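You operate a simulated robot arm through the tools that you are given. There is no shell and no other tool. Be economical: measure what you need, move in short steps, check, and stop when the job is done.

You are at the controls of a simulated two-armed robot. One attempt, no reset.

## Task
Tighten both bolts of the blue rail plate at the card's torque.
Fine: the card over the blue controller; use the blue runner, no refused run, hang it back.

Only the result counts: the job must be done as asked and must still hold three seconds after the hand-in. Knocking over, shifting, dropping, spilling or breaking anything else fails it.

## Robot
Two 7-joint arms with two-finger parallel grippers on one trunk, on a base that drives. Base frame: it is fixed to the floor where the robot stands at the start and does not move with it; the origin is under the middle of the robot, x ahead of it, y to its left, z up. Lengths are in m, angles in degrees, forces in N, time in s.
The left shoulder is at the start at [0.08, 0.131, 0.947], the right one opposite. With the tool pointing down near the work surface each hand reaches from about 0.4 to 0.86 m from the robot's upright axis, wherever it stands, measured 20 degrees to its own side. Places, roughly: blue controller [0.6, -0.1, 1.2]; blue rail plate [-0.5, -2.5, 1]; gold bolt [-0.5, -2.5, 1]; hundred key of the blue controller [0.5, 0, 1.2]; silver bolt (3x3x6 cm) [-0.4, -2.4, 1]; sixty key of the blue controller [0.5, 0, 1.2]. Payload 1.57 kg a hand.
The TCP of each hand is the grasp point between the finger pads, 0.03 m short of the fingertips. In the tool frame z runs along the fingers and y along their closing line. Largest opening 0.11 m; finger width 0.024, thickness 0.012; the body of the gripper, 0.048 by 0.112 m, starts 0.078 m behind the TCP.
Orientation is told as [roll, pitch, yaw] about the base's x, y, z axes, in that order, counted from this pose: with the fingers straight down and closing along the base's y, the tool's x points along the base's -x, its y along +y and its z along -z.

## Interface
- The arms move only by the tool play_rows. It takes "left_plan", "right_plan" or both (then of equal length, played together; a hand with none holds still); each is a list of rows, each an object of numbers (a shift or turn left out is 0, a gripper value left out holds the last): "tx", "ty", "tz": the shift along the base's x, y, z in m; "wx", "wy", "wz": the turn, a rotation vector about the base's x, y, z in degrees; "grip": the opening, from 0 (shut) to 1 (fully open). In form: [{"tx": .., "ty": .., "tz": .., "wx": .., "wy": .., "wz": .., "grip": ..}, ...]. A call has 1 to 12 rows; each row shifts and turns the commanded pose from where the row before left it. Each row takes 0.2 s and may step no farther than 0.05 m and 8.6 degrees from the row before; otherwise, or with a gripper value out of range, the whole call is refused. A pose out of reach is approached as far as the arm can. The call stops where the force on the tool passes 50 N (or 10 N more than at its start, if that is more) or the arm is blocked; 0.2 s more then pass. The fingers move at their own pace (about 0.108 m/s each) and stop on an object; they squeeze with about 39 N. The grip force told is the motor's: it shows also when the fingers shut on nothing. Time passes only in rows, and 0.2 s behind the last, so rows that do not move let the fingers close. It gives the time, the measured TCP pose, the force on the tool (base axes), the opening and the grip force at its end, in the units of the frame above (readings bear some noise), with the torque about the TCP (base axes, N m) and any sound that the robot's microphone picked up.
- Cameras (640 x 400 px; columns grow to the right, rows downward): "scene" is now at [-0.0472, -0.03, 1.4681]; the picture's right is [-0.30, -0.96, 0.00], its down [-0.28, 0.09, -0.96] and it looks along [0.91, -0.28, -0.29] (base axes); focal length 284 px, centre (320, 200). "left" rides on the left gripper at [0.07, -0.016, -0.141] in its tool frame; the picture's right is [0.23, 0.97, 0.00], its down [-0.86, 0.20, -0.48] and it looks along [-0.47, 0.11, 0.88] (tool axes); focal length 222 px, centre (320, 200). "right" rides on the right gripper at [0.07, 0.016, -0.141] in its tool frame; the picture's right is [-0.23, 0.97, 0.00], its down [-0.86, -0.20, -0.48] and it looks along [-0.47, -0.11, 0.88] (tool axes); focal length 222 px, centre (320, 200). There is no depth. A picture from a camera that has moved, and an enlarged one, comes with that camera's place and axes in the base frame and with its lens. The place of the scene camera against the robot may be out by one fixed shift of up to 0.025 m in any direction.
- get_image(camera): a new picture of that camera. The clock stands still meanwhile.
- drive_base(legs): drives the robot by 1 to 6 legs, each [ahead, left, turn to the left] in m, m and degrees, along the robot's own axes; the way and the turn of a leg run together, so that a leg with both is an arc; at most 1.5 m and 180 degrees a leg. The arms and the cameras ride along, it lands a little off, and it stops where it bumps. It gives what a move gives.
- pan_tilt(pan, tilt): turns the head with the scene camera to pan (to the left, within 109 degrees either way) and tilt (down, from -29 to 69), counted from straight ahead of the robot. It gives what a move gives.
- close_up(camera, box): a new picture of the part [left, top, right, bottom] of that camera's present view, enlarged. The clock stands still meanwhile.
- close_job(): hands the job in; it is judged then, once.

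Go step by step. Nothing tells you exact positions but the pictures and the camera data: compare them with the known pose of the tool, close in by small moves and look again before you grip or let go. The budget is 120 turns and 88 pictures, counting those below and the enlarged ones. Unless the task says otherwise, let go and move clear before handing in, and close with one line.

The tools are called after "Emit:" by a JSON object that holds its "api" and its "payload". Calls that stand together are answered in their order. play_rows: Moves the arms, as the interface text tells. Its arguments: {"type":"object","properties":{"left_plan":{"type":"array","items":{"type":"object","properties":{"tx":{"type":"number"},"ty":{"type":"number"},"tz":{"type":"number"},"wx":{"type":"number"},"wy":{"type":"number"},"wz":{"type":"number"},"grip":{"type":"number"}}}},"right_plan":{"type":"array","items":{"type":"object","properties":{"tx":{"type":"number"},"ty":{"type":"number"},"tz":{"type":"number"},"wx":{"type":"number"},"wy":{"type":"number"},"wz":{"type":"number"},"grip":{"type":"number"}}}}},"required":[]} The other tools are called the same way: drive_base (legs) drives the base; pan_tilt (pan, tilt) turns the head that bears the scene camera; get_image (camera) takes a picture; close_up (camera, box) takes an enlarged picture of a part of a camera's view; close_job () hands the job in.

At the start:

```text
clock: 0.0
left_ee_pos: [0.4305, 0.0539, 1.3873]
left_tool_rot: [0.0, 0.0, 0.0]
left_ft_force: [0.8, 0.0, -0.3]
left_wrist_torque: [0.0, 0.01, -0.02]
left_opening: 0.1098
left_grasp_force: 0.0
right_ee_pos: [0.4565, -0.4347, 1.3023]
right_tool_rot: [0.0, 0.0, 0.1]
right_ft_force: [0.3, 0.1, 0.7]
right_wrist_torque: [-0.01, -0.01, 0.03]
right_opening: 0.11
right_grasp_force: 0.1
robot x, y, heading: [-0.002, 0.0016, 0.1]
head pan, tilt: [-17.2, 17.1]
```

scene: 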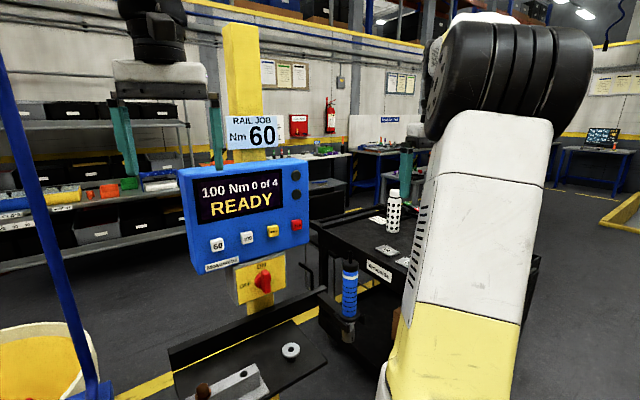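
right: 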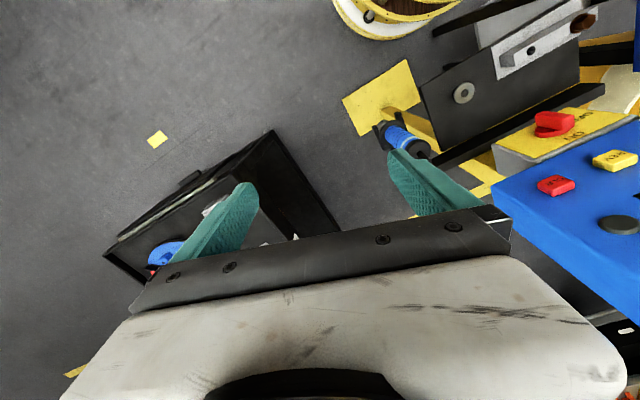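
left: 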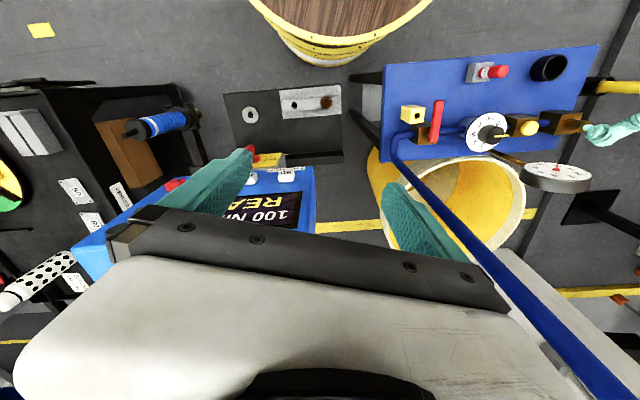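

The controller reads "100 Nm 0 of 4 READY" and the card says 60 Nm, so the setting must change. I'll look closer at the controller, its keys and the runner.

Emit:
{"api": "close_up", "payload": {"camera": "scene", "box": [170, 100, 330, 200]}}

Emit:
{"api": "close_up", "payload": {"camera": "scene", "box": [160, 200, 400, 400]}}

Emit:
{"api": "close_up", "payload": {"camera": "scene", "box": [170, 190, 330, 310]}}

```text
4.00 times, centred on (250, 150) of scene
camera zoom: at [-0.0472, -0.03, 1.4681], right [-0.3, -0.96, 0.0], down [-0.28, 0.09, -0.96], along [0.91, -0.28, -0.29], focal length 1135 px, centre (600, 400)
```

zoom: 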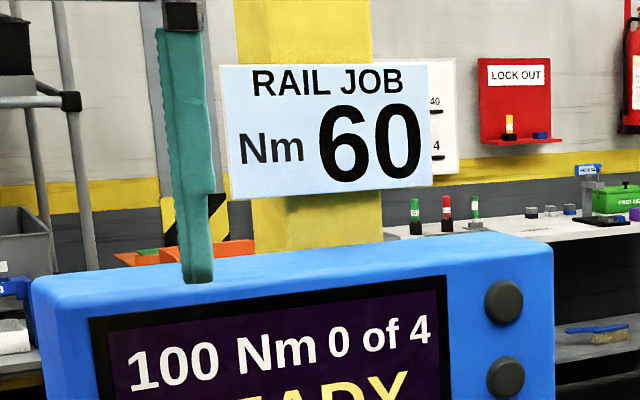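

```text
2.00 times, centred on (280, 300) of scene
camera zoom: at [-0.0472, -0.03, 1.4681], right [-0.3, -0.96, 0.0], down [-0.28, 0.09, -0.96], along [0.91, -0.28, -0.29], focal length 568 px, centre (400, 0)
```

zoom: 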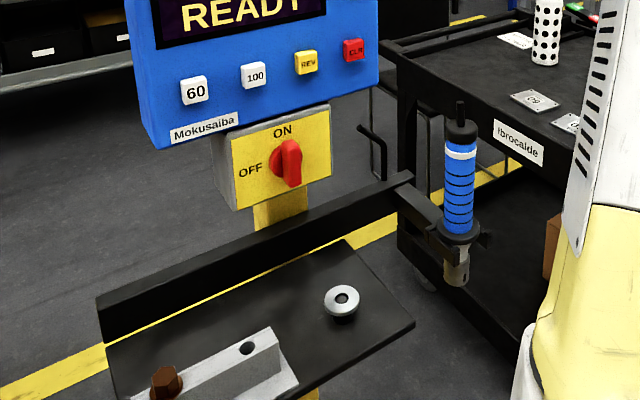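

```text
3.33 times, centred on (250, 250) of scene
camera zoom: at [-0.0472, -0.03, 1.4681], right [-0.3, -0.96, 0.0], down [-0.28, 0.09, -0.96], along [0.91, -0.28, -0.29], focal length 946 px, centre (553, 33)
```

zoom: 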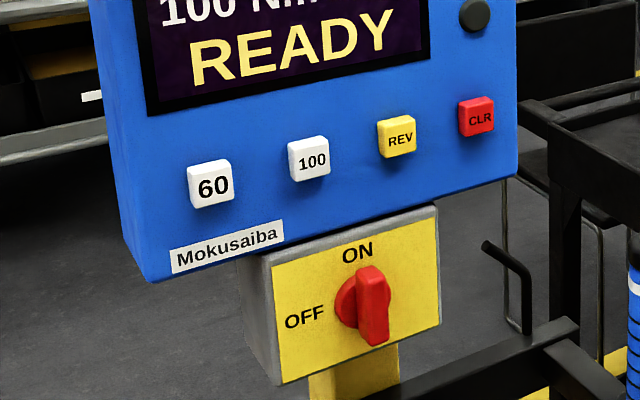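

The 60 key is the leftmost white key and the switch is ON; the blue runner hangs in a bracket to the right. Next I look to the right for the blue rail plate.

Emit:
{"api": "pan_tilt", "payload": {"pan": -100, "tilt": 12}}

Emit:
{"api": "get_image", "payload": {"camera": "scene"}}

Emit:
{"api": "close_up", "payload": {"camera": "scene", "box": [240, 140, 400, 240]}}

Emit:
{"api": "pan_tilt", "payload": {"pan": -50, "tilt": 25}}

Emit:
{"api": "get_image", "payload": {"camera": "scene"}}

```text
clock: 1.6
left_ee_pos: [0.4308, 0.0542, 1.3876]
left_tool_rot: [0.1, 0.0, 0.0]
left_ft_force: [0.2, 0.1, -0.7]
left_wrist_torque: [-0.02, 0.0, 0.04]
left_opening: 0.1102
left_grasp_force: 0.1
right_ee_pos: [0.4554, -0.4345, 1.3014]
right_tool_rot: [0.0, 0.0, 0.0]
right_ft_force: [0.1, -0.1, -0.2]
right_wrist_torque: [-0.02, -0.02, -0.03]
right_opening: 0.1101
right_grasp_force: 0.0
robot x, y, heading: [-0.0002, -0.0013, -0.0]
head pan, tilt: [-100.0, 12.0]
```

```text
81 pictures are left
camera scene: at [-0.1525, -0.0942, 1.4764], right [-0.98, 0.17, 0.0], down [0.04, 0.2, -0.98], along [-0.17, -0.96, -0.21], focal length 284 px, centre (320, 200)
```

scene: 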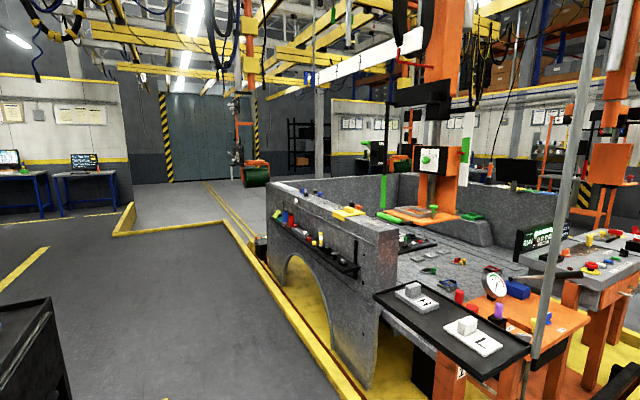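

```text
4.00 times, centred on (320, 190) of scene
camera zoom: at [-0.1525, -0.0942, 1.4764], right [-0.98, 0.17, 0.0], down [0.04, 0.2, -0.98], along [-0.17, -0.96, -0.21], focal length 1135 px, centre (320, 240)
```

zoom: 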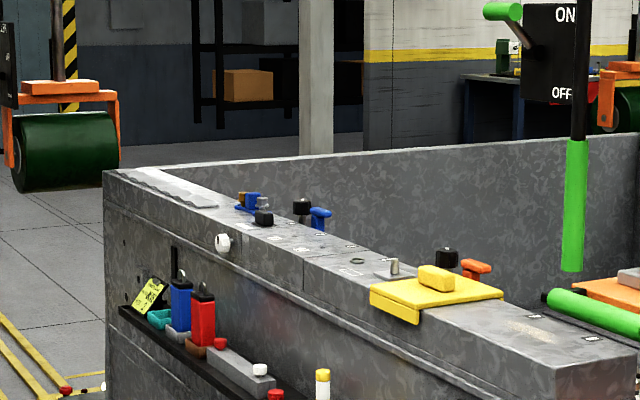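

```text
clock: 2.7
left_ee_pos: [0.4306, 0.0526, 1.389]
left_tool_rot: [0.0, 0.0, 0.0]
left_ft_force: [0.2, -0.2, -0.3]
left_wrist_torque: [0.05, 0.03, -0.02]
left_opening: 0.1099
left_grasp_force: 0.0
right_ee_pos: [0.455, -0.4354, 1.3011]
right_tool_rot: [0.0, 0.0, 0.0]
right_ft_force: [-1.2, 0.0, 0.8]
right_wrist_torque: [0.03, -0.04, -0.01]
right_opening: 0.1102
right_grasp_force: 0.1
robot x, y, heading: [0.0018, -0.0001, -0.1]
head pan, tilt: [-50.0, 25.0]
```

```text
79 pictures are left
camera scene: at [-0.0772, -0.073, 1.4553], right [-0.77, -0.64, 0.0], down [-0.27, 0.32, -0.91], along [0.58, -0.69, -0.42], focal length 284 px, centre (320, 200)
```

scene: 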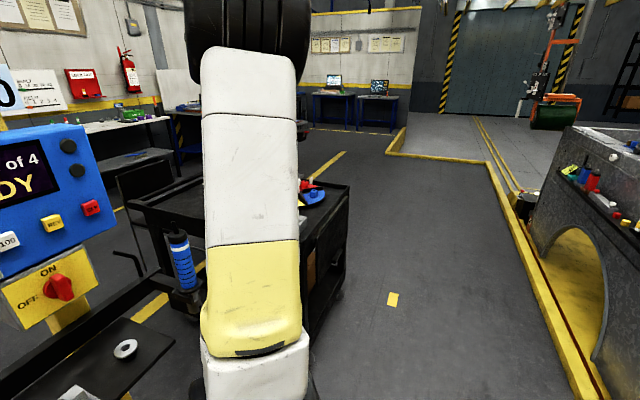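

The blue rail plate sits on the concrete wall near (-0.46,-2.7). First I locate the 60 key precisely, using the left hand camera and the scene camera.

Emit:
{"api": "close_up", "payload": {"camera": "left", "box": [180, 120, 340, 220]}}

Emit:
{"api": "close_up", "payload": {"camera": "right", "box": [480, 80, 640, 180]}}

Emit:
{"api": "close_up", "payload": {"camera": "left", "box": [80, 60, 240, 160]}}

Emit:
{"api": "close_up", "payload": {"camera": "scene", "box": [0, 180, 240, 330]}}

```text
4.00 times, centred on (260, 170) of left
camera zoom: at [0.3583, 0.0376, 1.527], right [-0.23, 0.97, 0.0], down [0.86, 0.2, 0.48], along [0.47, 0.11, -0.88], focal length 888 px, centre (560, 320)
```

zoom: 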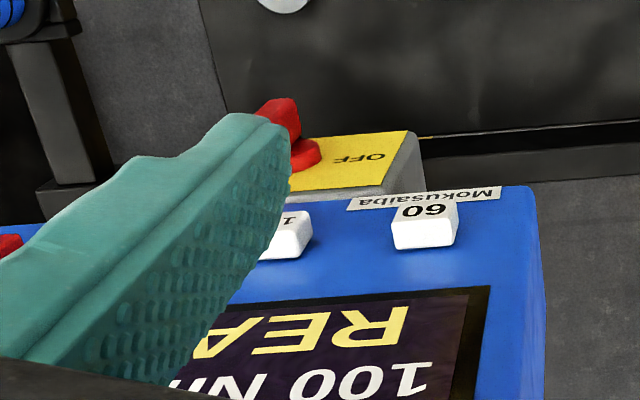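

```text
4.00 times, centred on (560, 130) of right
camera zoom: at [0.3861, -0.4194, 1.4435], right [0.23, 0.97, 0.0], down [0.86, -0.2, 0.48], along [0.47, -0.11, -0.88], focal length 888 px, centre (-640, 480)
```

zoom: 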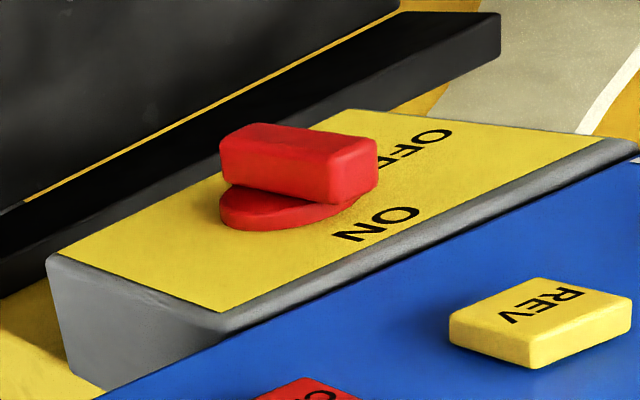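

```text
4.00 times, centred on (160, 110) of left
camera zoom: at [0.3583, 0.0376, 1.527], right [-0.23, 0.97, 0.0], down [0.86, 0.2, 0.48], along [0.47, 0.11, -0.88], focal length 888 px, centre (960, 560)
```

zoom: 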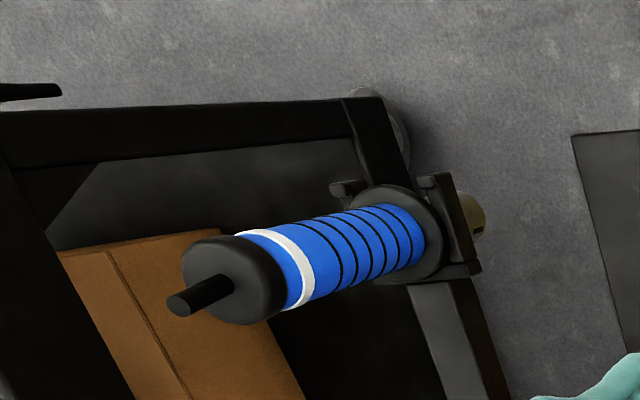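

```text
2.67 times, centred on (120, 255) of scene
camera zoom: at [-0.0772, -0.073, 1.4553], right [-0.77, -0.64, 0.0], down [-0.27, 0.32, -0.91], along [0.58, -0.69, -0.42], focal length 757 px, centre (853, 53)
```

zoom: 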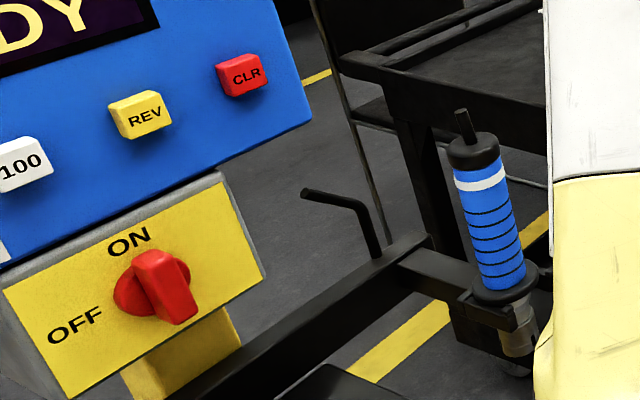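

I place the 60 key's front at about (0.489, 0.017, 1.223), with the face yawed about 18° and the inward normal about (0.95, 0.32). I'll shut the left gripper and pitch it forward before pressing.

Emit:
{"api": "play_rows", "payload": {"left_plan": [{"grip": 0, "wy": -8.5, "tx": -0.01, "ty": -0.007}, {"wy": -8.5, "tx": -0.01, "ty": -0.007}, {"wy": -8.5, "tx": -0.01, "ty": -0.007}, {"wy": -8.5, "tx": -0.01, "ty": -0.007}, {"wy": -8.5, "tx": -0.01, "ty": -0.007}, {"wy": -8.5, "tx": -0.01, "ty": -0.007}, {"wy": -8.5, "tx": -0.01, "ty": -0.007}, {"wz": 8.5}, {"wz": 8.5}, {}]}}

Emit:
{"api": "pan_tilt", "payload": {"pan": -10, "tilt": 25}}

Emit:
{"api": "get_image", "payload": {"camera": "left"}}

Emit:
{"api": "get_image", "payload": {"camera": "scene"}}

```text
clock: 4.9
left_ee_pos: [0.3593, 0.0059, 1.386]
left_tool_rot: [0.0, -59.5, 17.0]
left_ft_force: [-0.1, 0.5, -1.3]
left_wrist_torque: [-0.03, -0.01, -0.01]
left_opening: 0.0
left_grasp_force: 21.7
right_ee_pos: [0.4547, -0.4338, 1.3017]
right_tool_rot: [0.0, 0.0, 0.1]
right_ft_force: [0.3, 0.0, -0.6]
right_wrist_torque: [0.01, 0.01, 0.02]
right_opening: 0.11
right_grasp_force: 0.0
robot x, y, heading: [-0.0029, -0.0019, -0.1]
head pan, tilt: [-50.0, 25.0]
```

```text
clock: 6.0
left_ee_pos: [0.3603, 0.005, 1.3866]
left_tool_rot: [-0.1, -59.5, 17.0]
left_ft_force: [0.2, 0.1, 0.0]
left_wrist_torque: [-0.02, 0.02, -0.01]
left_opening: 0.0001
left_grasp_force: 21.8
right_ee_pos: [0.4553, -0.4352, 1.3023]
right_tool_rot: [0.0, 0.0, 0.0]
right_ft_force: [0.5, -0.3, 0.4]
right_wrist_torque: [0.0, 0.0, 0.01]
right_opening: 0.1101
right_grasp_force: 0.0
robot x, y, heading: [0.0023, -0.0019, -0.1]
head pan, tilt: [-10.0, 25.0]
```

```text
74 pictures are left
camera left: at [0.2124, -0.0563, 1.3973], right [-0.4, 0.9, -0.2], down [-0.04, 0.2, 0.98], along [0.92, 0.39, -0.04], focal length 222 px, centre (320, 200)
```

left: 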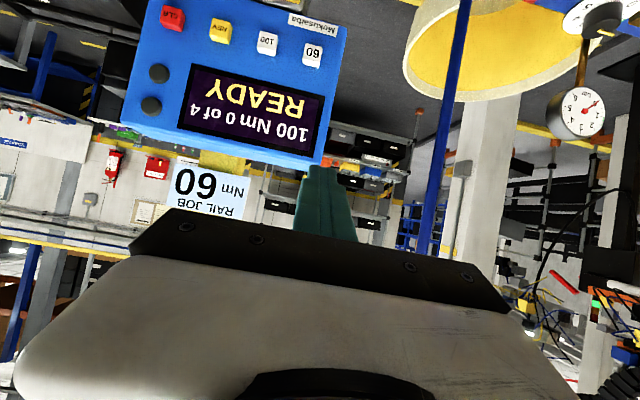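

```text
73 pictures are left
camera scene: at [-0.046, -0.0199, 1.4552], right [-0.19, -0.98, 0.0], down [-0.42, 0.08, -0.91], along [0.89, -0.17, -0.42], focal length 284 px, centre (320, 200)
```

scene: 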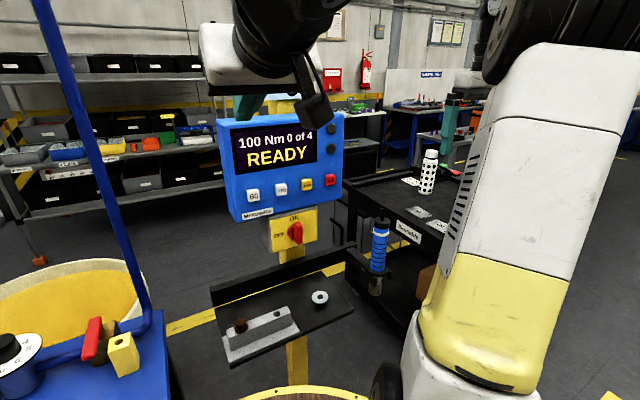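

Combining the two left-camera views, the 60 key is nearer (0.50, 0.014, 1.196). I'll move to about 5 cm in front of it and look again.

Emit:
{"api": "play_rows", "payload": {"left_plan": [{"tz": -0.045}, {"tz": -0.045}, {"tz": -0.045}, {"tz": -0.04, "ty": -0.007}, {"tx": 0.03, "ty": -0.007}, {"tx": 0.03}, {}]}}

Emit:
{"api": "get_image", "payload": {"camera": "left"}}

Emit:
{"api": "close_up", "payload": {"camera": "scene", "box": [180, 110, 400, 250]}}

```text
clock: 7.0
left_ee_pos: [0.3702, -0.0004, 1.1865]
left_tool_rot: [-0.8, -48.1, 15.4]
left_ft_force: [0.7, 0.6, -0.7]
left_wrist_torque: [-0.02, -0.02, -0.04]
left_opening: 0.0
left_grasp_force: 21.2
right_ee_pos: [0.4559, -0.4351, 1.3017]
right_tool_rot: [0.0, -0.1, 0.1]
right_ft_force: [0.0, -0.7, 0.2]
right_wrist_torque: [0.0, -0.04, -0.05]
right_opening: 0.1098
right_grasp_force: 0.1
robot x, y, heading: [0.0021, 0.0002, -0.0]
head pan, tilt: [-10.0, 25.0]
stopped in row 4 (left hand): the arm was blocked; the commanded pose is now the measured one
```

```text
72 pictures are left
camera left: at [0.2258, -0.0548, 1.2277], right [-0.4, 0.9, -0.18], down [0.15, 0.26, 0.95], along [0.91, 0.35, -0.24], focal length 222 px, centre (320, 200)
```

left: 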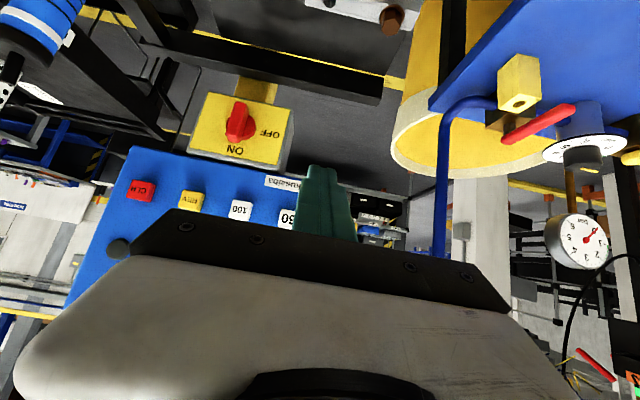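

```text
2.86 times, centred on (290, 180) of scene
camera zoom: at [-0.0675, -0.0624, 1.4532], right [-0.66, -0.76, 0.0], down [-0.33, 0.29, -0.9], along [0.68, -0.59, -0.44], focal length 811 px, centre (406, 257)
```

zoom: 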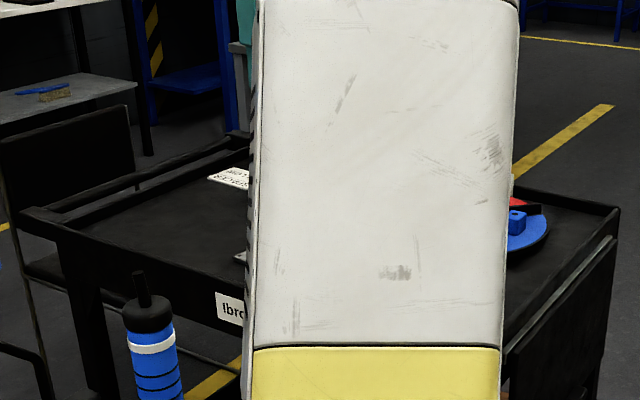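

The arm folded too tightly and stopped, and the head seems turned. I'll extend slightly forward and check the head, then back the base up for more room.

Emit:
{"api": "play_rows", "payload": {"left_plan": [{"tx": 0.02, "tz": 0.01}, {"tx": 0.02, "tz": 0.01}, {}]}}

Emit:
{"api": "pan_tilt", "payload": {"pan": -10, "tilt": 35}}

Emit:
{"api": "get_image", "payload": {"camera": "scene"}}

```text
clock: 7.8
left_ee_pos: [0.4114, 0.0011, 1.2073]
left_tool_rot: [-0.7, -48.2, 15.6]
left_ft_force: [0.0, -0.2, 0.2]
left_wrist_torque: [0.05, 0.0, -0.03]
left_opening: 0.0
left_grasp_force: 21.7
right_ee_pos: [0.4551, -0.4356, 1.3017]
right_tool_rot: [-0.1, 0.1, 0.0]
right_ft_force: [-0.7, 0.6, -0.1]
right_wrist_torque: [-0.03, 0.01, -0.01]
right_opening: 0.1099
right_grasp_force: 0.1
robot x, y, heading: [0.0013, -0.0015, -0.3]
head pan, tilt: [-10.0, 25.0]
```

```text
clock: 8.5
left_ee_pos: [0.4119, 0.0014, 1.2055]
left_tool_rot: [-0.7, -47.9, 15.6]
left_ft_force: [0.3, -0.6, -0.2]
left_wrist_torque: [-0.02, 0.0, 0.0]
left_opening: 0.0
left_grasp_force: 21.1
right_ee_pos: [0.4559, -0.435, 1.3023]
right_tool_rot: [0.0, 0.1, 0.1]
right_ft_force: [-0.1, -0.8, 0.1]
right_wrist_torque: [0.0, -0.01, -0.01]
right_opening: 0.1097
right_grasp_force: 0.2
robot x, y, heading: [-0.0002, -0.0002, -0.2]
head pan, tilt: [-10.0, 35.0]
```

```text
70 pictures are left
camera scene: at [-0.0584, -0.0438, 1.4404], right [-0.47, -0.88, 0.0], down [-0.5, 0.27, -0.82], along [0.73, -0.39, -0.57], focal length 284 px, centre (320, 200)
```

scene: 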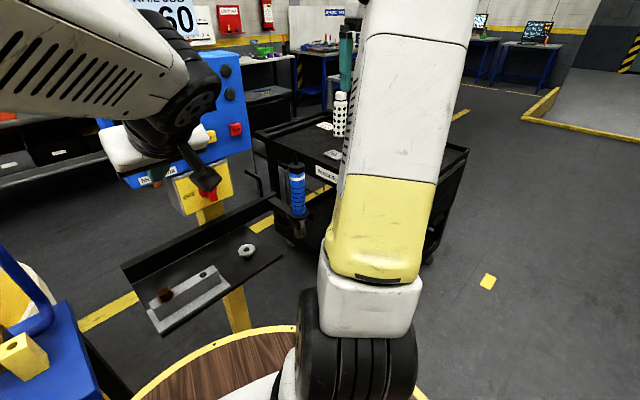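

The left upper arm is crowding the head, so I back the base 0.15 m to give it room.

Emit:
{"api": "drive_base", "payload": {"legs": [[-0.15, 0, 0]]}}

Emit:
{"api": "play_rows", "payload": {"left_plan": [{"tx": 0.04}, {"tx": 0.04}, {"tx": 0.03}, {}]}}

Emit:
{"api": "get_image", "payload": {"camera": "left"}}

Emit:
{"api": "get_image", "payload": {"camera": "scene"}}

```text
clock: 9.8
left_ee_pos: [0.2621, 0.0012, 1.2056]
left_tool_rot: [-0.7, -47.9, 15.7]
left_ft_force: [-0.3, -0.1, -0.4]
left_wrist_torque: [0.03, 0.01, 0.0]
left_opening: 0.0001
left_grasp_force: 21.4
right_ee_pos: [0.3057, -0.4338, 1.3021]
right_tool_rot: [0.0, 0.1, 0.0]
right_ft_force: [0.3, -0.7, -0.2]
right_wrist_torque: [-0.01, -0.04, -0.05]
right_opening: 0.11
right_grasp_force: 0.1
robot x, y, heading: [-0.1475, -0.0056, 0.1]
head pan, tilt: [-10.0, 35.0]
```

```text
clock: 10.8
left_ee_pos: [0.3725, 0.0004, 1.2029]
left_tool_rot: [-0.8, -47.8, 15.7]
left_ft_force: [0.0, -0.8, 0.4]
left_wrist_torque: [0.02, -0.02, -0.02]
left_opening: 0.0
left_grasp_force: 21.6
right_ee_pos: [0.3056, -0.4352, 1.3008]
right_tool_rot: [0.0, -0.1, -0.1]
right_ft_force: [0.8, 0.6, 0.1]
right_wrist_torque: [0.02, 0.05, 0.02]
right_opening: 0.1101
right_grasp_force: 0.0
robot x, y, heading: [-0.1498, 0.0012, 0.0]
head pan, tilt: [-10.0, 35.0]
```

```text
69 pictures are left
camera left: at [0.2288, -0.0539, 1.2446], right [-0.4, 0.9, -0.18], down [0.16, 0.26, 0.95], along [0.9, 0.35, -0.25], focal length 222 px, centre (320, 200)
```

left: 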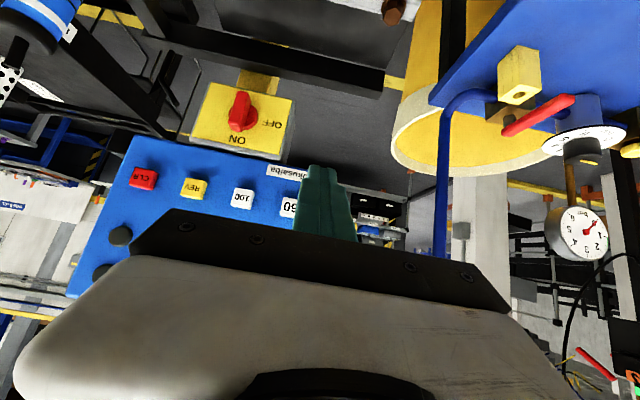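

```text
68 pictures are left
camera scene: at [-0.2032, -0.0312, 1.4371], right [-0.33, -0.94, 0.0], down [-0.56, 0.2, -0.8], along [0.76, -0.27, -0.6], focal length 284 px, centre (320, 200)
```

scene: 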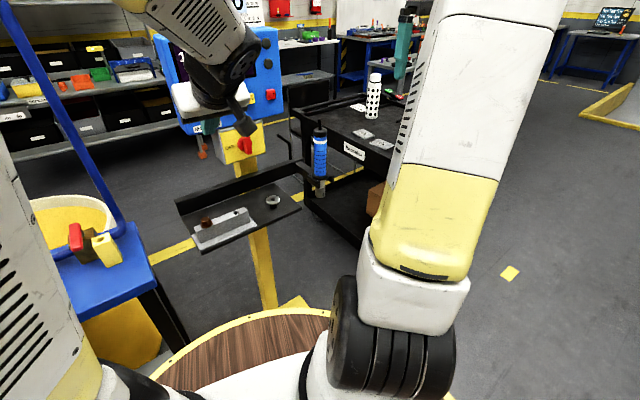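

The key is consistently near (0.50, 0.012, 1.19). I'll approach along the face normal in small steps and stop just short.

Emit:
{"api": "play_rows", "payload": {"left_plan": [{"tx": 0.03, "ty": -0.003}, {"tx": 0.03, "ty": -0.003}, {"tx": 0.019, "ty": 0.006}, {}]}}

Emit:
{"api": "close_up", "payload": {"camera": "left", "box": [200, 120, 400, 250]}}

```text
clock: 11.8
left_ee_pos: [0.452, 0.0013, 1.2023]
left_tool_rot: [-0.7, -47.9, 15.6]
left_ft_force: [0.2, -0.2, -0.4]
left_wrist_torque: [-0.01, -0.03, -0.02]
left_opening: 0.0001
left_grasp_force: 21.2
right_ee_pos: [0.3063, -0.4366, 1.3022]
right_tool_rot: [0.0, -0.1, 0.0]
right_ft_force: [0.6, 0.3, 0.1]
right_wrist_torque: [-0.01, 0.03, 0.0]
right_opening: 0.11
right_grasp_force: 0.1
robot x, y, heading: [-0.1504, 0.0013, 0.0]
head pan, tilt: [-10.0, 35.0]
```

```text
3.08 times, centred on (300, 185) of left
camera zoom: at [0.3074, -0.0534, 1.2443], right [-0.4, 0.9, -0.18], down [0.16, 0.26, 0.95], along [0.9, 0.35, -0.24], focal length 684 px, centre (382, 246)
```

zoom: 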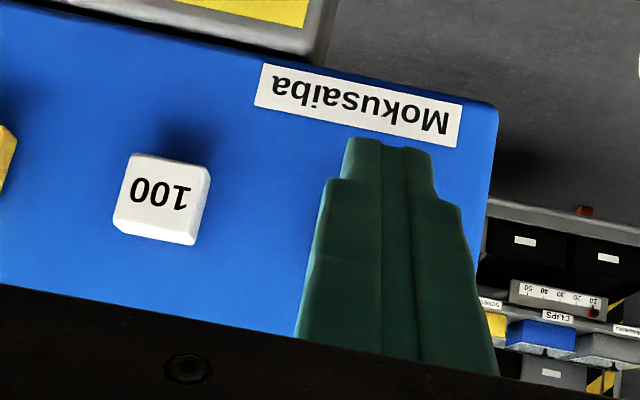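

The fingertip lines up with the 60 key, about 2 cm off. I press in small steps and watch for force or sound.

Emit:
{"api": "play_rows", "payload": {"left_plan": [{"tx": 0.006, "ty": 0.0015}, {"tx": 0.006, "ty": 0.0015}, {"tx": 0.004, "ty": 0.001}, {}]}}

```text
clock: 12.8
left_ee_pos: [0.4671, 0.0054, 1.2044]
left_tool_rot: [-0.7, -47.9, 15.6]
left_ft_force: [1.0, 0.4, -1.2]
left_wrist_torque: [-0.03, 0.02, 0.01]
left_opening: 0.0
left_grasp_force: 21.1
right_ee_pos: [0.306, -0.4358, 1.3011]
right_tool_rot: [0.0, 0.0, -0.1]
right_ft_force: [0.4, 0.0, 0.2]
right_wrist_torque: [0.02, 0.02, -0.01]
right_opening: 0.1099
right_grasp_force: 0.1
robot x, y, heading: [-0.15, -0.0017, -0.0]
head pan, tilt: [-10.0, 35.0]
```

Emit:
{"api": "play_rows", "payload": {"left_plan": [{"tx": 0.004, "ty": 0.001}, {"tx": 0.003, "ty": 0.001}, {}]}}

```text
clock: 13.6
left_ee_pos: [0.4723, 0.0072, 1.2051]
left_tool_rot: [-0.8, -48.0, 15.7]
left_ft_force: [-0.5, -0.7, -0.3]
left_wrist_torque: [0.02, 0.01, 0.01]
left_opening: 0.0
left_grasp_force: 20.9
right_ee_pos: [0.3057, -0.4355, 1.303]
right_tool_rot: [0.0, 0.0, 0.0]
right_ft_force: [-0.5, 0.7, -0.7]
right_wrist_torque: [-0.02, -0.04, 0.0]
right_opening: 0.1102
right_grasp_force: 0.0
robot x, y, heading: [-0.1482, 0.0019, 0.1]
head pan, tilt: [-10.0, 35.0]
```

No contact yet, so I go on in small steps.

Emit:
{"api": "play_rows", "payload": {"left_plan": [{"tx": 0.003, "ty": 0.001, "tz": -0.001}, {"tx": 0.003, "ty": 0.001, "tz": -0.001}, {"tx": 0.003, "ty": 0.001}, {}]}}

Emit:
{"api": "close_up", "payload": {"camera": "left", "box": [200, 120, 400, 250]}}

```text
clock: 14.6
left_ee_pos: [0.481, 0.0087, 1.2026]
left_tool_rot: [-0.6, -47.7, 15.6]
left_ft_force: [-23.6, -3.2, 7.4]
left_wrist_torque: [0.07, 0.05, 0.09]
left_opening: 0.0
left_grasp_force: 21.1
right_ee_pos: [0.3046, -0.4358, 1.3029]
right_tool_rot: [0.0, -0.1, 0.0]
right_ft_force: [-0.4, 0.6, -0.7]
right_wrist_torque: [0.01, -0.02, -0.02]
right_opening: 0.11
right_grasp_force: 0.0
robot x, y, heading: [-0.1519, -0.0017, -0.1]
head pan, tilt: [-10.0, 35.0]
```

```text
3.08 times, centred on (300, 185) of left
camera zoom: at [0.3371, -0.0451, 1.2452], right [-0.4, 0.9, -0.18], down [0.16, 0.26, 0.95], along [0.9, 0.35, -0.24], focal length 684 px, centre (382, 246)
```

zoom: 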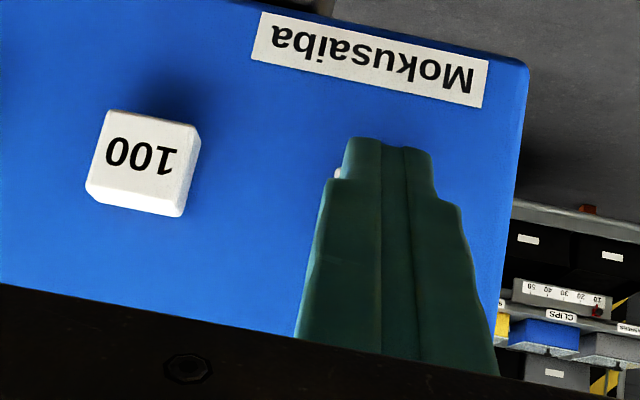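

I have 24 N of contact on the key. I press 2 mm more, then back off and read the display.

Emit:
{"api": "play_rows", "payload": {"left_plan": [{"tx": 0.002, "ty": 0.0005}, {}, {"tx": -0.03, "ty": -0.009}, {"tx": -0.04, "ty": -0.012}, {"tx": -0.03, "tz": 0.02}, {}]}}

Emit:
{"api": "get_image", "payload": {"camera": "scene"}}

Emit:
{"api": "get_image", "payload": {"camera": "left"}}

```text
clock: 16.0
left_ee_pos: [0.3814, -0.0106, 1.2231]
left_tool_rot: [-0.7, -47.9, 15.6]
left_ft_force: [-0.1, 0.6, 0.5]
left_wrist_torque: [0.0, -0.01, -0.03]
left_opening: 0.0
left_grasp_force: 20.8
right_ee_pos: [0.3057, -0.4354, 1.3019]
right_tool_rot: [-0.1, 0.0, 0.0]
right_ft_force: [-0.1, -0.5, -0.1]
right_wrist_torque: [-0.03, -0.01, -0.01]
right_opening: 0.11
right_grasp_force: 0.0
robot x, y, heading: [-0.1508, 0.0019, -0.1]
head pan, tilt: [-10.0, 35.0]
```

```text
65 pictures are left
camera scene: at [-0.1988, -0.0177, 1.4395], right [-0.17, -0.98, 0.0], down [-0.56, 0.1, -0.82], along [0.81, -0.14, -0.57], focal length 284 px, centre (320, 200)
```

scene: 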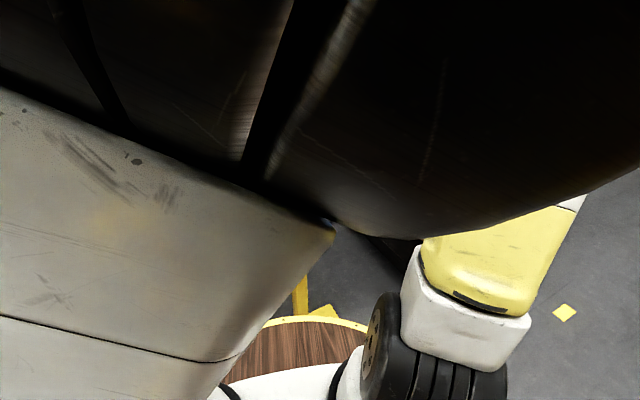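

```text
64 pictures are left
camera left: at [0.2381, -0.0647, 1.2653], right [-0.4, 0.9, -0.18], down [0.16, 0.26, 0.95], along [0.9, 0.35, -0.24], focal length 222 px, centre (320, 200)
```

left: 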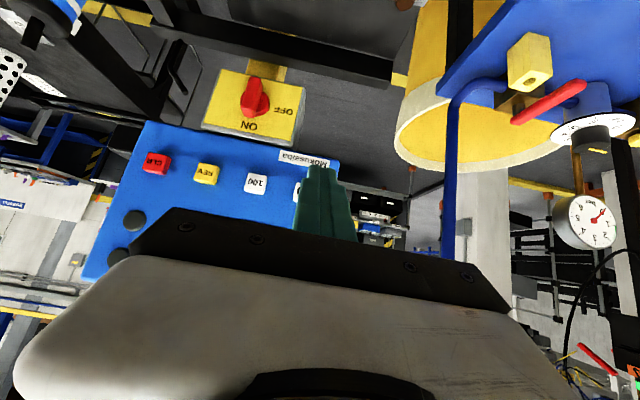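

The arm blocks the scene view, so I raise the left hand and turn it back down, then read the display.

Emit:
{"api": "play_rows", "payload": {"left_plan": [{"tz": 0.04}, {"tz": 0.04}, {"tz": 0.04}, {"tz": 0.04}, {"wy": 8, "ty": 0.02}, {"wy": 8, "ty": 0.02}, {"wy": 8, "ty": 0.02}, {"wy": 8, "ty": 0.02}, {"wy": 8, "ty": 0.02}, {"wy": 7, "ty": 0.02}, {"wz": -7}, {"wz": -7}]}}

Emit:
{"api": "pan_tilt", "payload": {"pan": -18, "tilt": 25}}

Emit:
{"api": "get_image", "payload": {"camera": "scene"}}

```text
clock: 18.6
left_ee_pos: [0.3861, 0.1094, 1.384]
left_tool_rot: [10.5, -1.8, -3.7]
left_ft_force: [0.5, -0.5, 0.2]
left_wrist_torque: [-0.04, 0.03, 0.0]
left_opening: 0.0
left_grasp_force: 21.2
right_ee_pos: [0.3061, -0.4338, 1.301]
right_tool_rot: [0.0, -0.1, 0.0]
right_ft_force: [-0.1, -0.1, 0.2]
right_wrist_torque: [-0.01, -0.01, 0.02]
right_opening: 0.1101
right_grasp_force: 0.2
robot x, y, heading: [-0.1443, 0.0034, 0.1]
head pan, tilt: [-10.0, 35.0]
```

```text
clock: 19.4
left_ee_pos: [0.3859, 0.1096, 1.3832]
left_tool_rot: [10.6, -1.8, -3.7]
left_ft_force: [0.0, -0.7, -0.3]
left_wrist_torque: [-0.03, -0.01, 0.01]
left_opening: 0.0
left_grasp_force: 21.5
right_ee_pos: [0.3058, -0.4341, 1.3016]
right_tool_rot: [0.0, 0.1, -0.1]
right_ft_force: [0.3, 0.6, -0.7]
right_wrist_torque: [0.02, 0.04, 0.01]
right_opening: 0.1101
right_grasp_force: 0.1
robot x, y, heading: [-0.1499, -0.0027, 0.0]
head pan, tilt: [-18.0, 25.0]
```

```text
63 pictures are left
camera scene: at [-0.1978, -0.0308, 1.4552], right [-0.31, -0.95, 0.0], down [-0.4, 0.13, -0.91], along [0.86, -0.28, -0.42], focal length 284 px, centre (320, 200)
```

scene: 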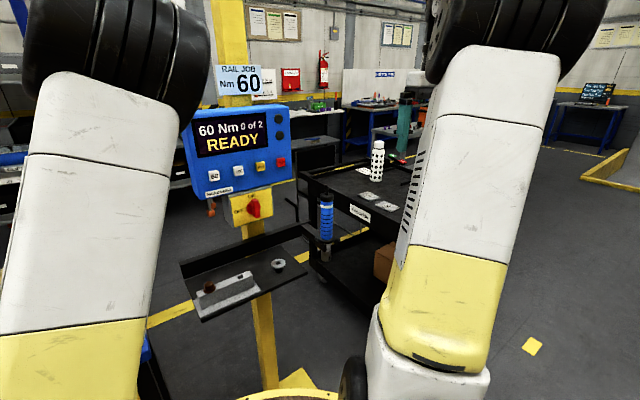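

The display now reads "60 Nm 0 of 2 READY". The blue runner's top is at about (0.525, -0.286, 1.09); I move the right hand above it for a closer look.

Emit:
{"api": "play_rows", "payload": {"right_plan": [{"tx": 0.03, "ty": 0.03}, {"tx": 0.035, "ty": 0.03}, {"tx": 0.035, "ty": 0.03}, {"tx": 0.035, "ty": 0.03}, {"tx": 0.03, "ty": 0.02}, {}]}}

Emit:
{"api": "get_image", "payload": {"camera": "right"}}

Emit:
{"api": "get_image", "payload": {"camera": "scene"}}

```text
clock: 20.8
left_ee_pos: [0.3867, 0.1089, 1.3841]
left_tool_rot: [10.7, -1.9, -3.5]
left_ft_force: [-0.4, -0.1, 0.2]
left_wrist_torque: [-0.02, 0.0, 0.0]
left_opening: 0.0
left_grasp_force: 21.7
right_ee_pos: [0.4701, -0.2947, 1.301]
right_tool_rot: [-0.1, 0.0, 0.0]
right_ft_force: [0.2, -0.6, 0.7]
right_wrist_torque: [0.0, -0.01, 0.0]
right_opening: 0.1098
right_grasp_force: 0.1
robot x, y, heading: [-0.1506, -0.0017, 0.1]
head pan, tilt: [-18.0, 25.0]
```

```text
62 pictures are left
camera right: at [0.401, -0.2791, 1.4431], right [0.23, 0.97, 0.0], down [0.85, -0.2, 0.48], along [0.47, -0.11, -0.88], focal length 222 px, centre (320, 200)
```

right: 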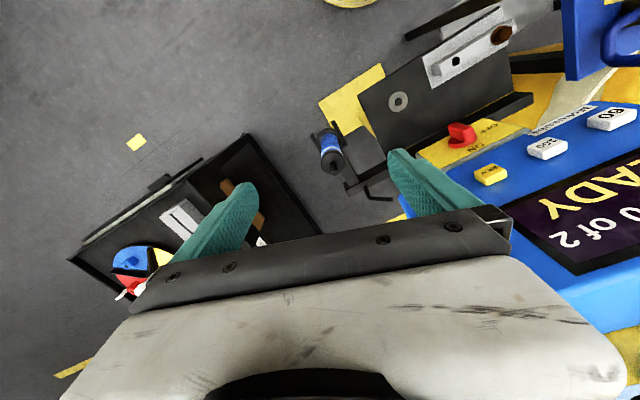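

```text
61 pictures are left
camera scene: at [-0.1976, -0.0308, 1.4553], right [-0.31, -0.95, 0.0], down [-0.4, 0.13, -0.91], along [0.86, -0.28, -0.42], focal length 284 px, centre (320, 200)
```

scene: 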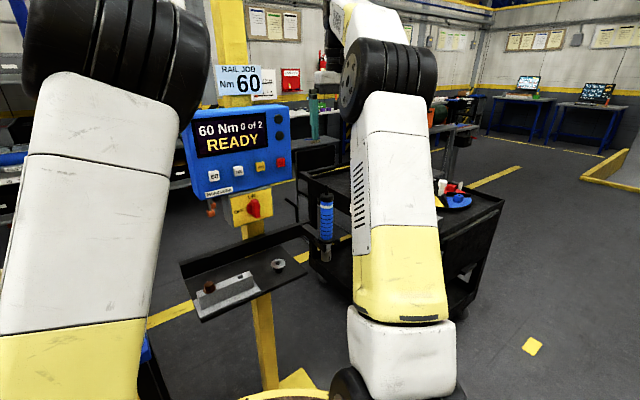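

Emit:
{"api": "close_up", "payload": {"camera": "right", "box": [270, 80, 430, 220]}}

Emit:
{"api": "close_up", "payload": {"camera": "scene", "box": [270, 180, 370, 280]}}

```text
2.86 times, centred on (350, 150) of right
camera zoom: at [0.401, -0.2791, 1.4431], right [0.23, 0.97, 0.0], down [0.85, -0.2, 0.48], along [0.47, -0.11, -0.88], focal length 635 px, centre (234, 343)
```

zoom: 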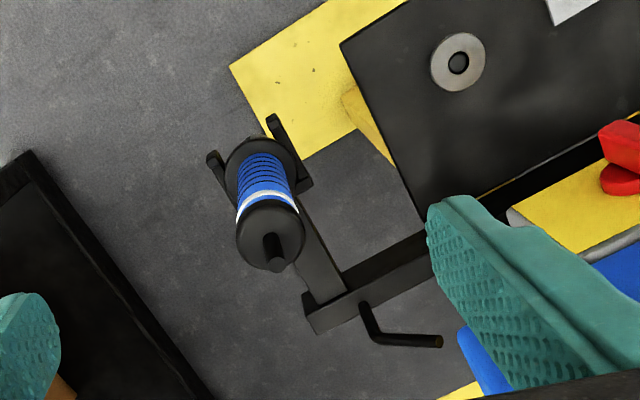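

```text
4.00 times, centred on (320, 230) of scene
camera zoom: at [-0.1976, -0.0308, 1.4553], right [-0.31, -0.95, 0.0], down [-0.4, 0.13, -0.91], along [0.86, -0.28, -0.42], focal length 1135 px, centre (320, 80)
```

zoom: 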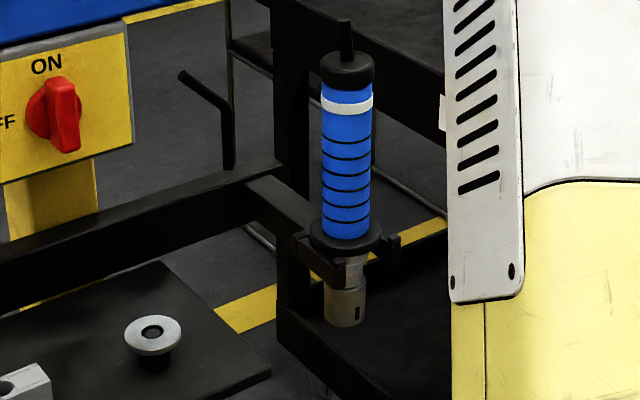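

The runner's axis is near (0.527, -0.287): cap top at about 1.085, top rod at about 1.13, collar at 0.93 on the fork. I move over it and check alignment before going around it.

Emit:
{"api": "play_rows", "payload": {"right_plan": [{"tx": 0.03, "ty": 0.004}, {"tx": 0.027, "ty": 0.004}, {"tz": -0.045}, {"tz": -0.045}, {"tz": -0.03}, {}]}}

Emit:
{"api": "get_image", "payload": {"camera": "right"}}

Emit:
{"api": "close_up", "payload": {"camera": "scene", "box": [260, 140, 400, 260]}}

```text
clock: 22.2
left_ee_pos: [0.3856, 0.1087, 1.3844]
left_tool_rot: [10.6, -1.9, -3.6]
left_ft_force: [-1.1, 0.5, -0.2]
left_wrist_torque: [-0.01, 0.03, -0.02]
left_opening: 0.0002
left_grasp_force: 21.3
right_ee_pos: [0.5089, -0.2905, 1.1774]
right_tool_rot: [0.0, 0.0, 0.0]
right_ft_force: [0.4, -0.1, 0.2]
right_wrist_torque: [0.02, -0.02, -0.02]
right_opening: 0.1101
right_grasp_force: 0.0
right hand out of reach, approached as far as the arm can: row 2
robot x, y, heading: [-0.1475, 0.0021, 0.1]
head pan, tilt: [-18.0, 25.0]
```

```text
58 pictures are left
camera right: at [0.4398, -0.2749, 1.32], right [0.23, 0.97, 0.0], down [0.85, -0.2, 0.48], along [0.47, -0.11, -0.88], focal length 222 px, centre (320, 200)
```

right: 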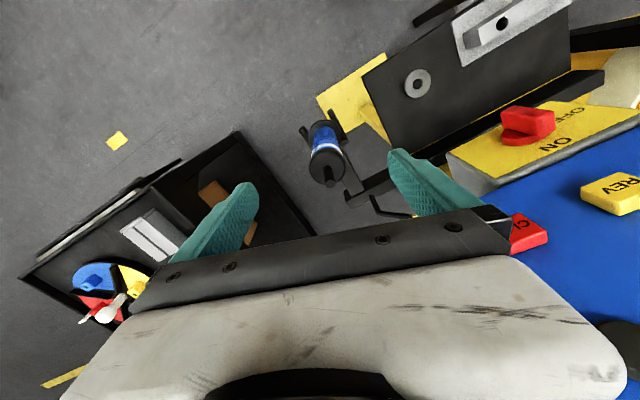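

```text
3.33 times, centred on (330, 200) of scene
camera zoom: at [-0.1977, -0.0308, 1.4553], right [-0.31, -0.95, 0.0], down [-0.4, 0.13, -0.91], along [0.86, -0.28, -0.42], focal length 946 px, centre (287, 200)
```

zoom: 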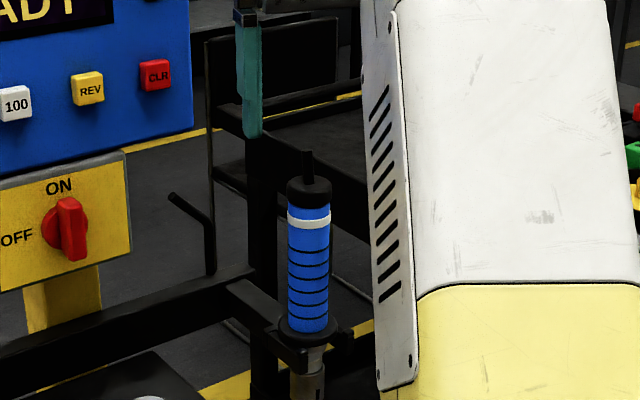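

I refine the runner axis to (0.525, -0.287). Reach is marginal at this height, so I pull the hand back and drive ahead 0.08 m before coming over it.

Emit:
{"api": "play_rows", "payload": {"right_plan": [{"tx": -0.04}, {"tx": -0.04}, {}]}}

Emit:
{"api": "drive_base", "payload": {"legs": [[0.08, 0, 0]]}}

Emit:
{"api": "get_image", "payload": {"camera": "right"}}

```text
clock: 23.0
left_ee_pos: [0.3851, 0.1093, 1.3837]
left_tool_rot: [10.6, -1.9, -3.6]
left_ft_force: [-0.3, -0.2, 1.3]
left_wrist_torque: [-0.03, 0.02, 0.01]
left_opening: 0.0
left_grasp_force: 21.5
right_ee_pos: [0.4276, -0.2866, 1.1781]
right_tool_rot: [0.0, 0.0, -0.1]
right_ft_force: [0.3, 0.1, 0.3]
right_wrist_torque: [0.05, -0.03, 0.05]
right_opening: 0.11
right_grasp_force: 0.0
robot x, y, heading: [-0.1505, -0.0004, -0.0]
head pan, tilt: [-18.0, 25.0]
```

```text
clock: 24.0
left_ee_pos: [0.4673, 0.1091, 1.3842]
left_tool_rot: [10.5, -1.8, -3.6]
left_ft_force: [-0.3, 0.8, -0.1]
left_wrist_torque: [-0.03, -0.02, 0.02]
left_opening: 0.0
left_grasp_force: 21.5
right_ee_pos: [0.5096, -0.2863, 1.1766]
right_tool_rot: [0.0, 0.0, 0.0]
right_ft_force: [0.1, -0.2, -0.2]
right_wrist_torque: [-0.03, -0.02, 0.01]
right_opening: 0.1102
right_grasp_force: 0.1
robot x, y, heading: [-0.0704, -0.0026, -0.1]
head pan, tilt: [-18.0, 25.0]
```

```text
56 pictures are left
camera right: at [0.4407, -0.2707, 1.32], right [0.23, 0.97, 0.0], down [0.86, -0.2, 0.48], along [0.47, -0.11, -0.88], focal length 222 px, centre (320, 200)
```

right: 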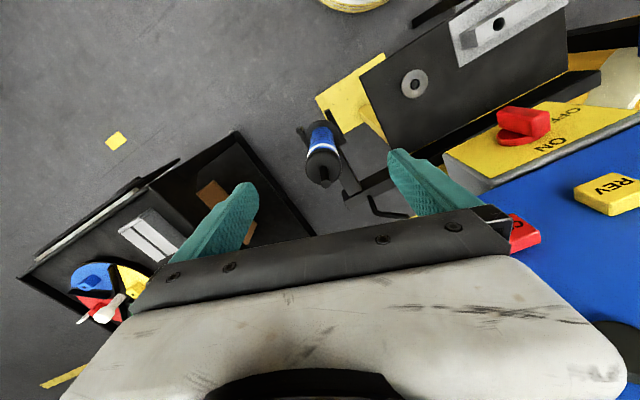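

The hand is at (0.5096, -0.286, 1.177). I shift 15 mm forward and lower around the cap in steps.

Emit:
{"api": "play_rows", "payload": {"right_plan": [{"tx": 0.015, "ty": -0.001}, {"tz": -0.04}, {"tz": -0.035}, {}]}}

Emit:
{"api": "close_up", "payload": {"camera": "right", "box": [220, 90, 460, 240]}}

Emit:
{"api": "get_image", "payload": {"camera": "scene"}}

```text
clock: 25.0
left_ee_pos: [0.4676, 0.1096, 1.3837]
left_tool_rot: [10.6, -1.8, -3.6]
left_ft_force: [0.4, 0.0, 0.1]
left_wrist_torque: [-0.03, 0.03, 0.0]
left_opening: 0.0002
left_grasp_force: 21.5
right_ee_pos: [0.5248, -0.2883, 1.1015]
right_tool_rot: [0.0, 0.0, 0.0]
right_ft_force: [0.7, -0.3, -0.3]
right_wrist_torque: [-0.01, 0.0, 0.04]
right_opening: 0.1099
right_grasp_force: 0.1
robot x, y, heading: [-0.0632, 0.0011, 0.2]
head pan, tilt: [-18.0, 25.0]
```

```text
2.67 times, centred on (340, 165) of right
camera zoom: at [0.455, -0.2711, 1.2453], right [0.23, 0.97, 0.0], down [0.85, -0.2, 0.48], along [0.47, -0.11, -0.88], focal length 592 px, centre (267, 293)
```

zoom: 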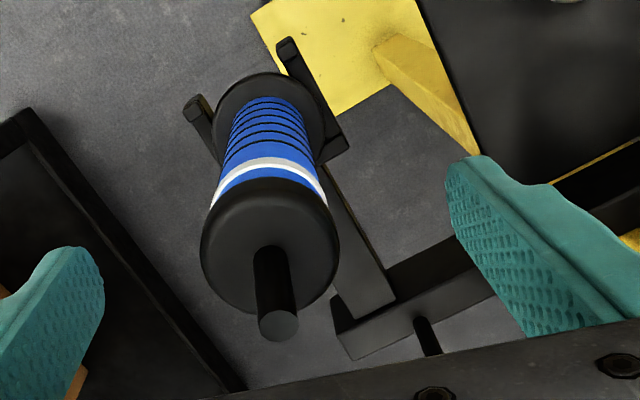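

```text
54 pictures are left
camera scene: at [-0.1158, -0.0308, 1.4553], right [-0.31, -0.95, 0.0], down [-0.4, 0.13, -0.91], along [0.86, -0.28, -0.42], focal length 284 px, centre (320, 200)
```

scene: 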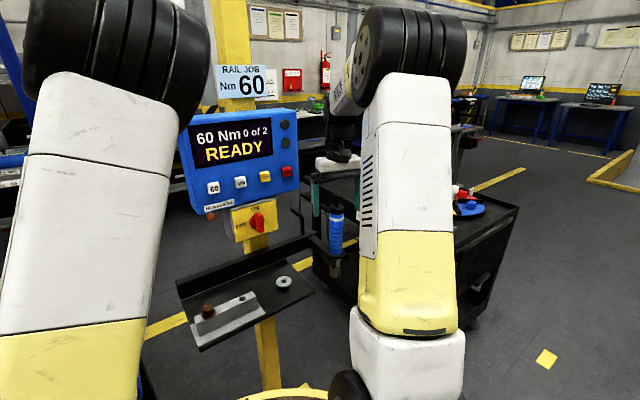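

The cap sits between the fingers at about (0.525, -0.285) with its top at about 1.092. I go down to TCP 1.064 and close on it.

Emit:
{"api": "play_rows", "payload": {"right_plan": [{"tz": -0.02, "ty": 0.002}, {"tz": -0.0175}, {}, {"grip": 0}, {}, {}, {}]}}

Emit:
{"api": "get_image", "payload": {"camera": "right"}}

```text
clock: 26.6
left_ee_pos: [0.4673, 0.109, 1.3839]
left_tool_rot: [10.5, -1.9, -3.7]
left_ft_force: [-0.5, -0.3, -0.2]
left_wrist_torque: [-0.04, 0.0, -0.01]
left_opening: 0.0
left_grasp_force: 21.4
right_ee_pos: [0.5238, -0.286, 1.0657]
right_tool_rot: [0.0, 0.0, 0.0]
right_ft_force: [1.4, -4.9, 0.4]
right_wrist_torque: [-0.37, -0.05, -0.02]
right_opening: 0.0367
right_grasp_force: 39.0
robot x, y, heading: [-0.0678, -0.0006, -0.0]
head pan, tilt: [-18.0, 25.0]
```

```text
53 pictures are left
camera right: at [0.4549, -0.2699, 1.2073], right [0.23, 0.97, 0.0], down [0.85, -0.2, 0.48], along [0.47, -0.11, -0.88], focal length 222 px, centre (320, 200)
```

right: 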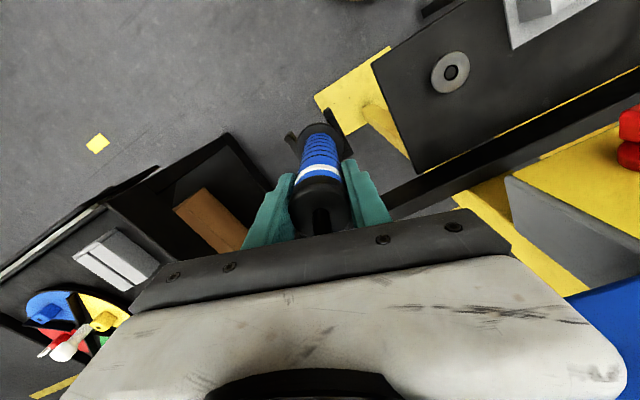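

The runner is held at an opening of 0.037; the hang pose is TCP (0.524, -0.286, 1.066). I lift straight up.

Emit:
{"api": "play_rows", "payload": {"right_plan": [{"tz": 0.01}, {"tz": 0.02}, {"tz": 0.03}, {"tz": 0.03}, {"tz": 0.03}, {"tz": 0.03}, {}]}}

Emit:
{"api": "get_image", "payload": {"camera": "scene"}}

Emit:
{"api": "get_image", "payload": {"camera": "right"}}

```text
clock: 28.2
left_ee_pos: [0.4679, 0.1096, 1.3832]
left_tool_rot: [10.6, -2.0, -3.5]
left_ft_force: [-0.2, -0.4, 0.4]
left_wrist_torque: [-0.02, 0.03, -0.01]
left_opening: 0.0
left_grasp_force: 21.2
right_ee_pos: [0.5256, -0.2855, 1.2138]
right_tool_rot: [0.0, 0.0, -0.1]
right_ft_force: [1.0, -0.4, -7.3]
right_wrist_torque: [-0.03, 0.01, -0.04]
right_opening: 0.0368
right_grasp_force: 39.2
robot x, y, heading: [-0.0711, 0.0011, -0.1]
head pan, tilt: [-18.0, 25.0]
```

```text
52 pictures are left
camera scene: at [-0.1156, -0.0309, 1.4553], right [-0.31, -0.95, 0.0], down [-0.4, 0.13, -0.91], along [0.86, -0.28, -0.42], focal length 284 px, centre (320, 200)
```

scene: 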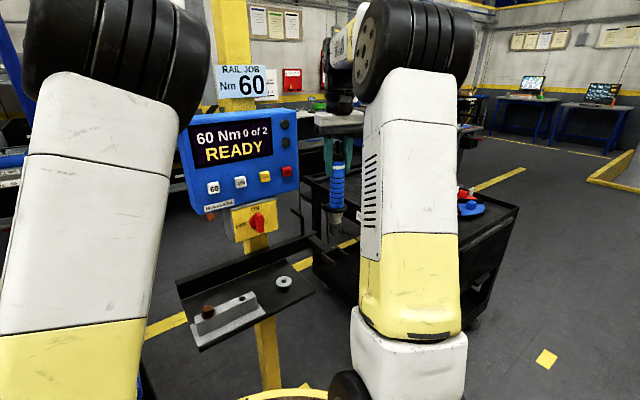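

```text
51 pictures are left
camera right: at [0.4569, -0.27, 1.3557], right [0.23, 0.97, 0.0], down [0.86, -0.2, 0.48], along [0.47, -0.11, -0.88], focal length 222 px, centre (320, 200)
```

right: 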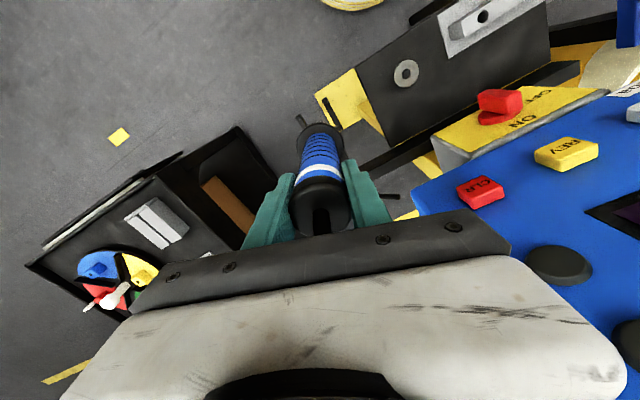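

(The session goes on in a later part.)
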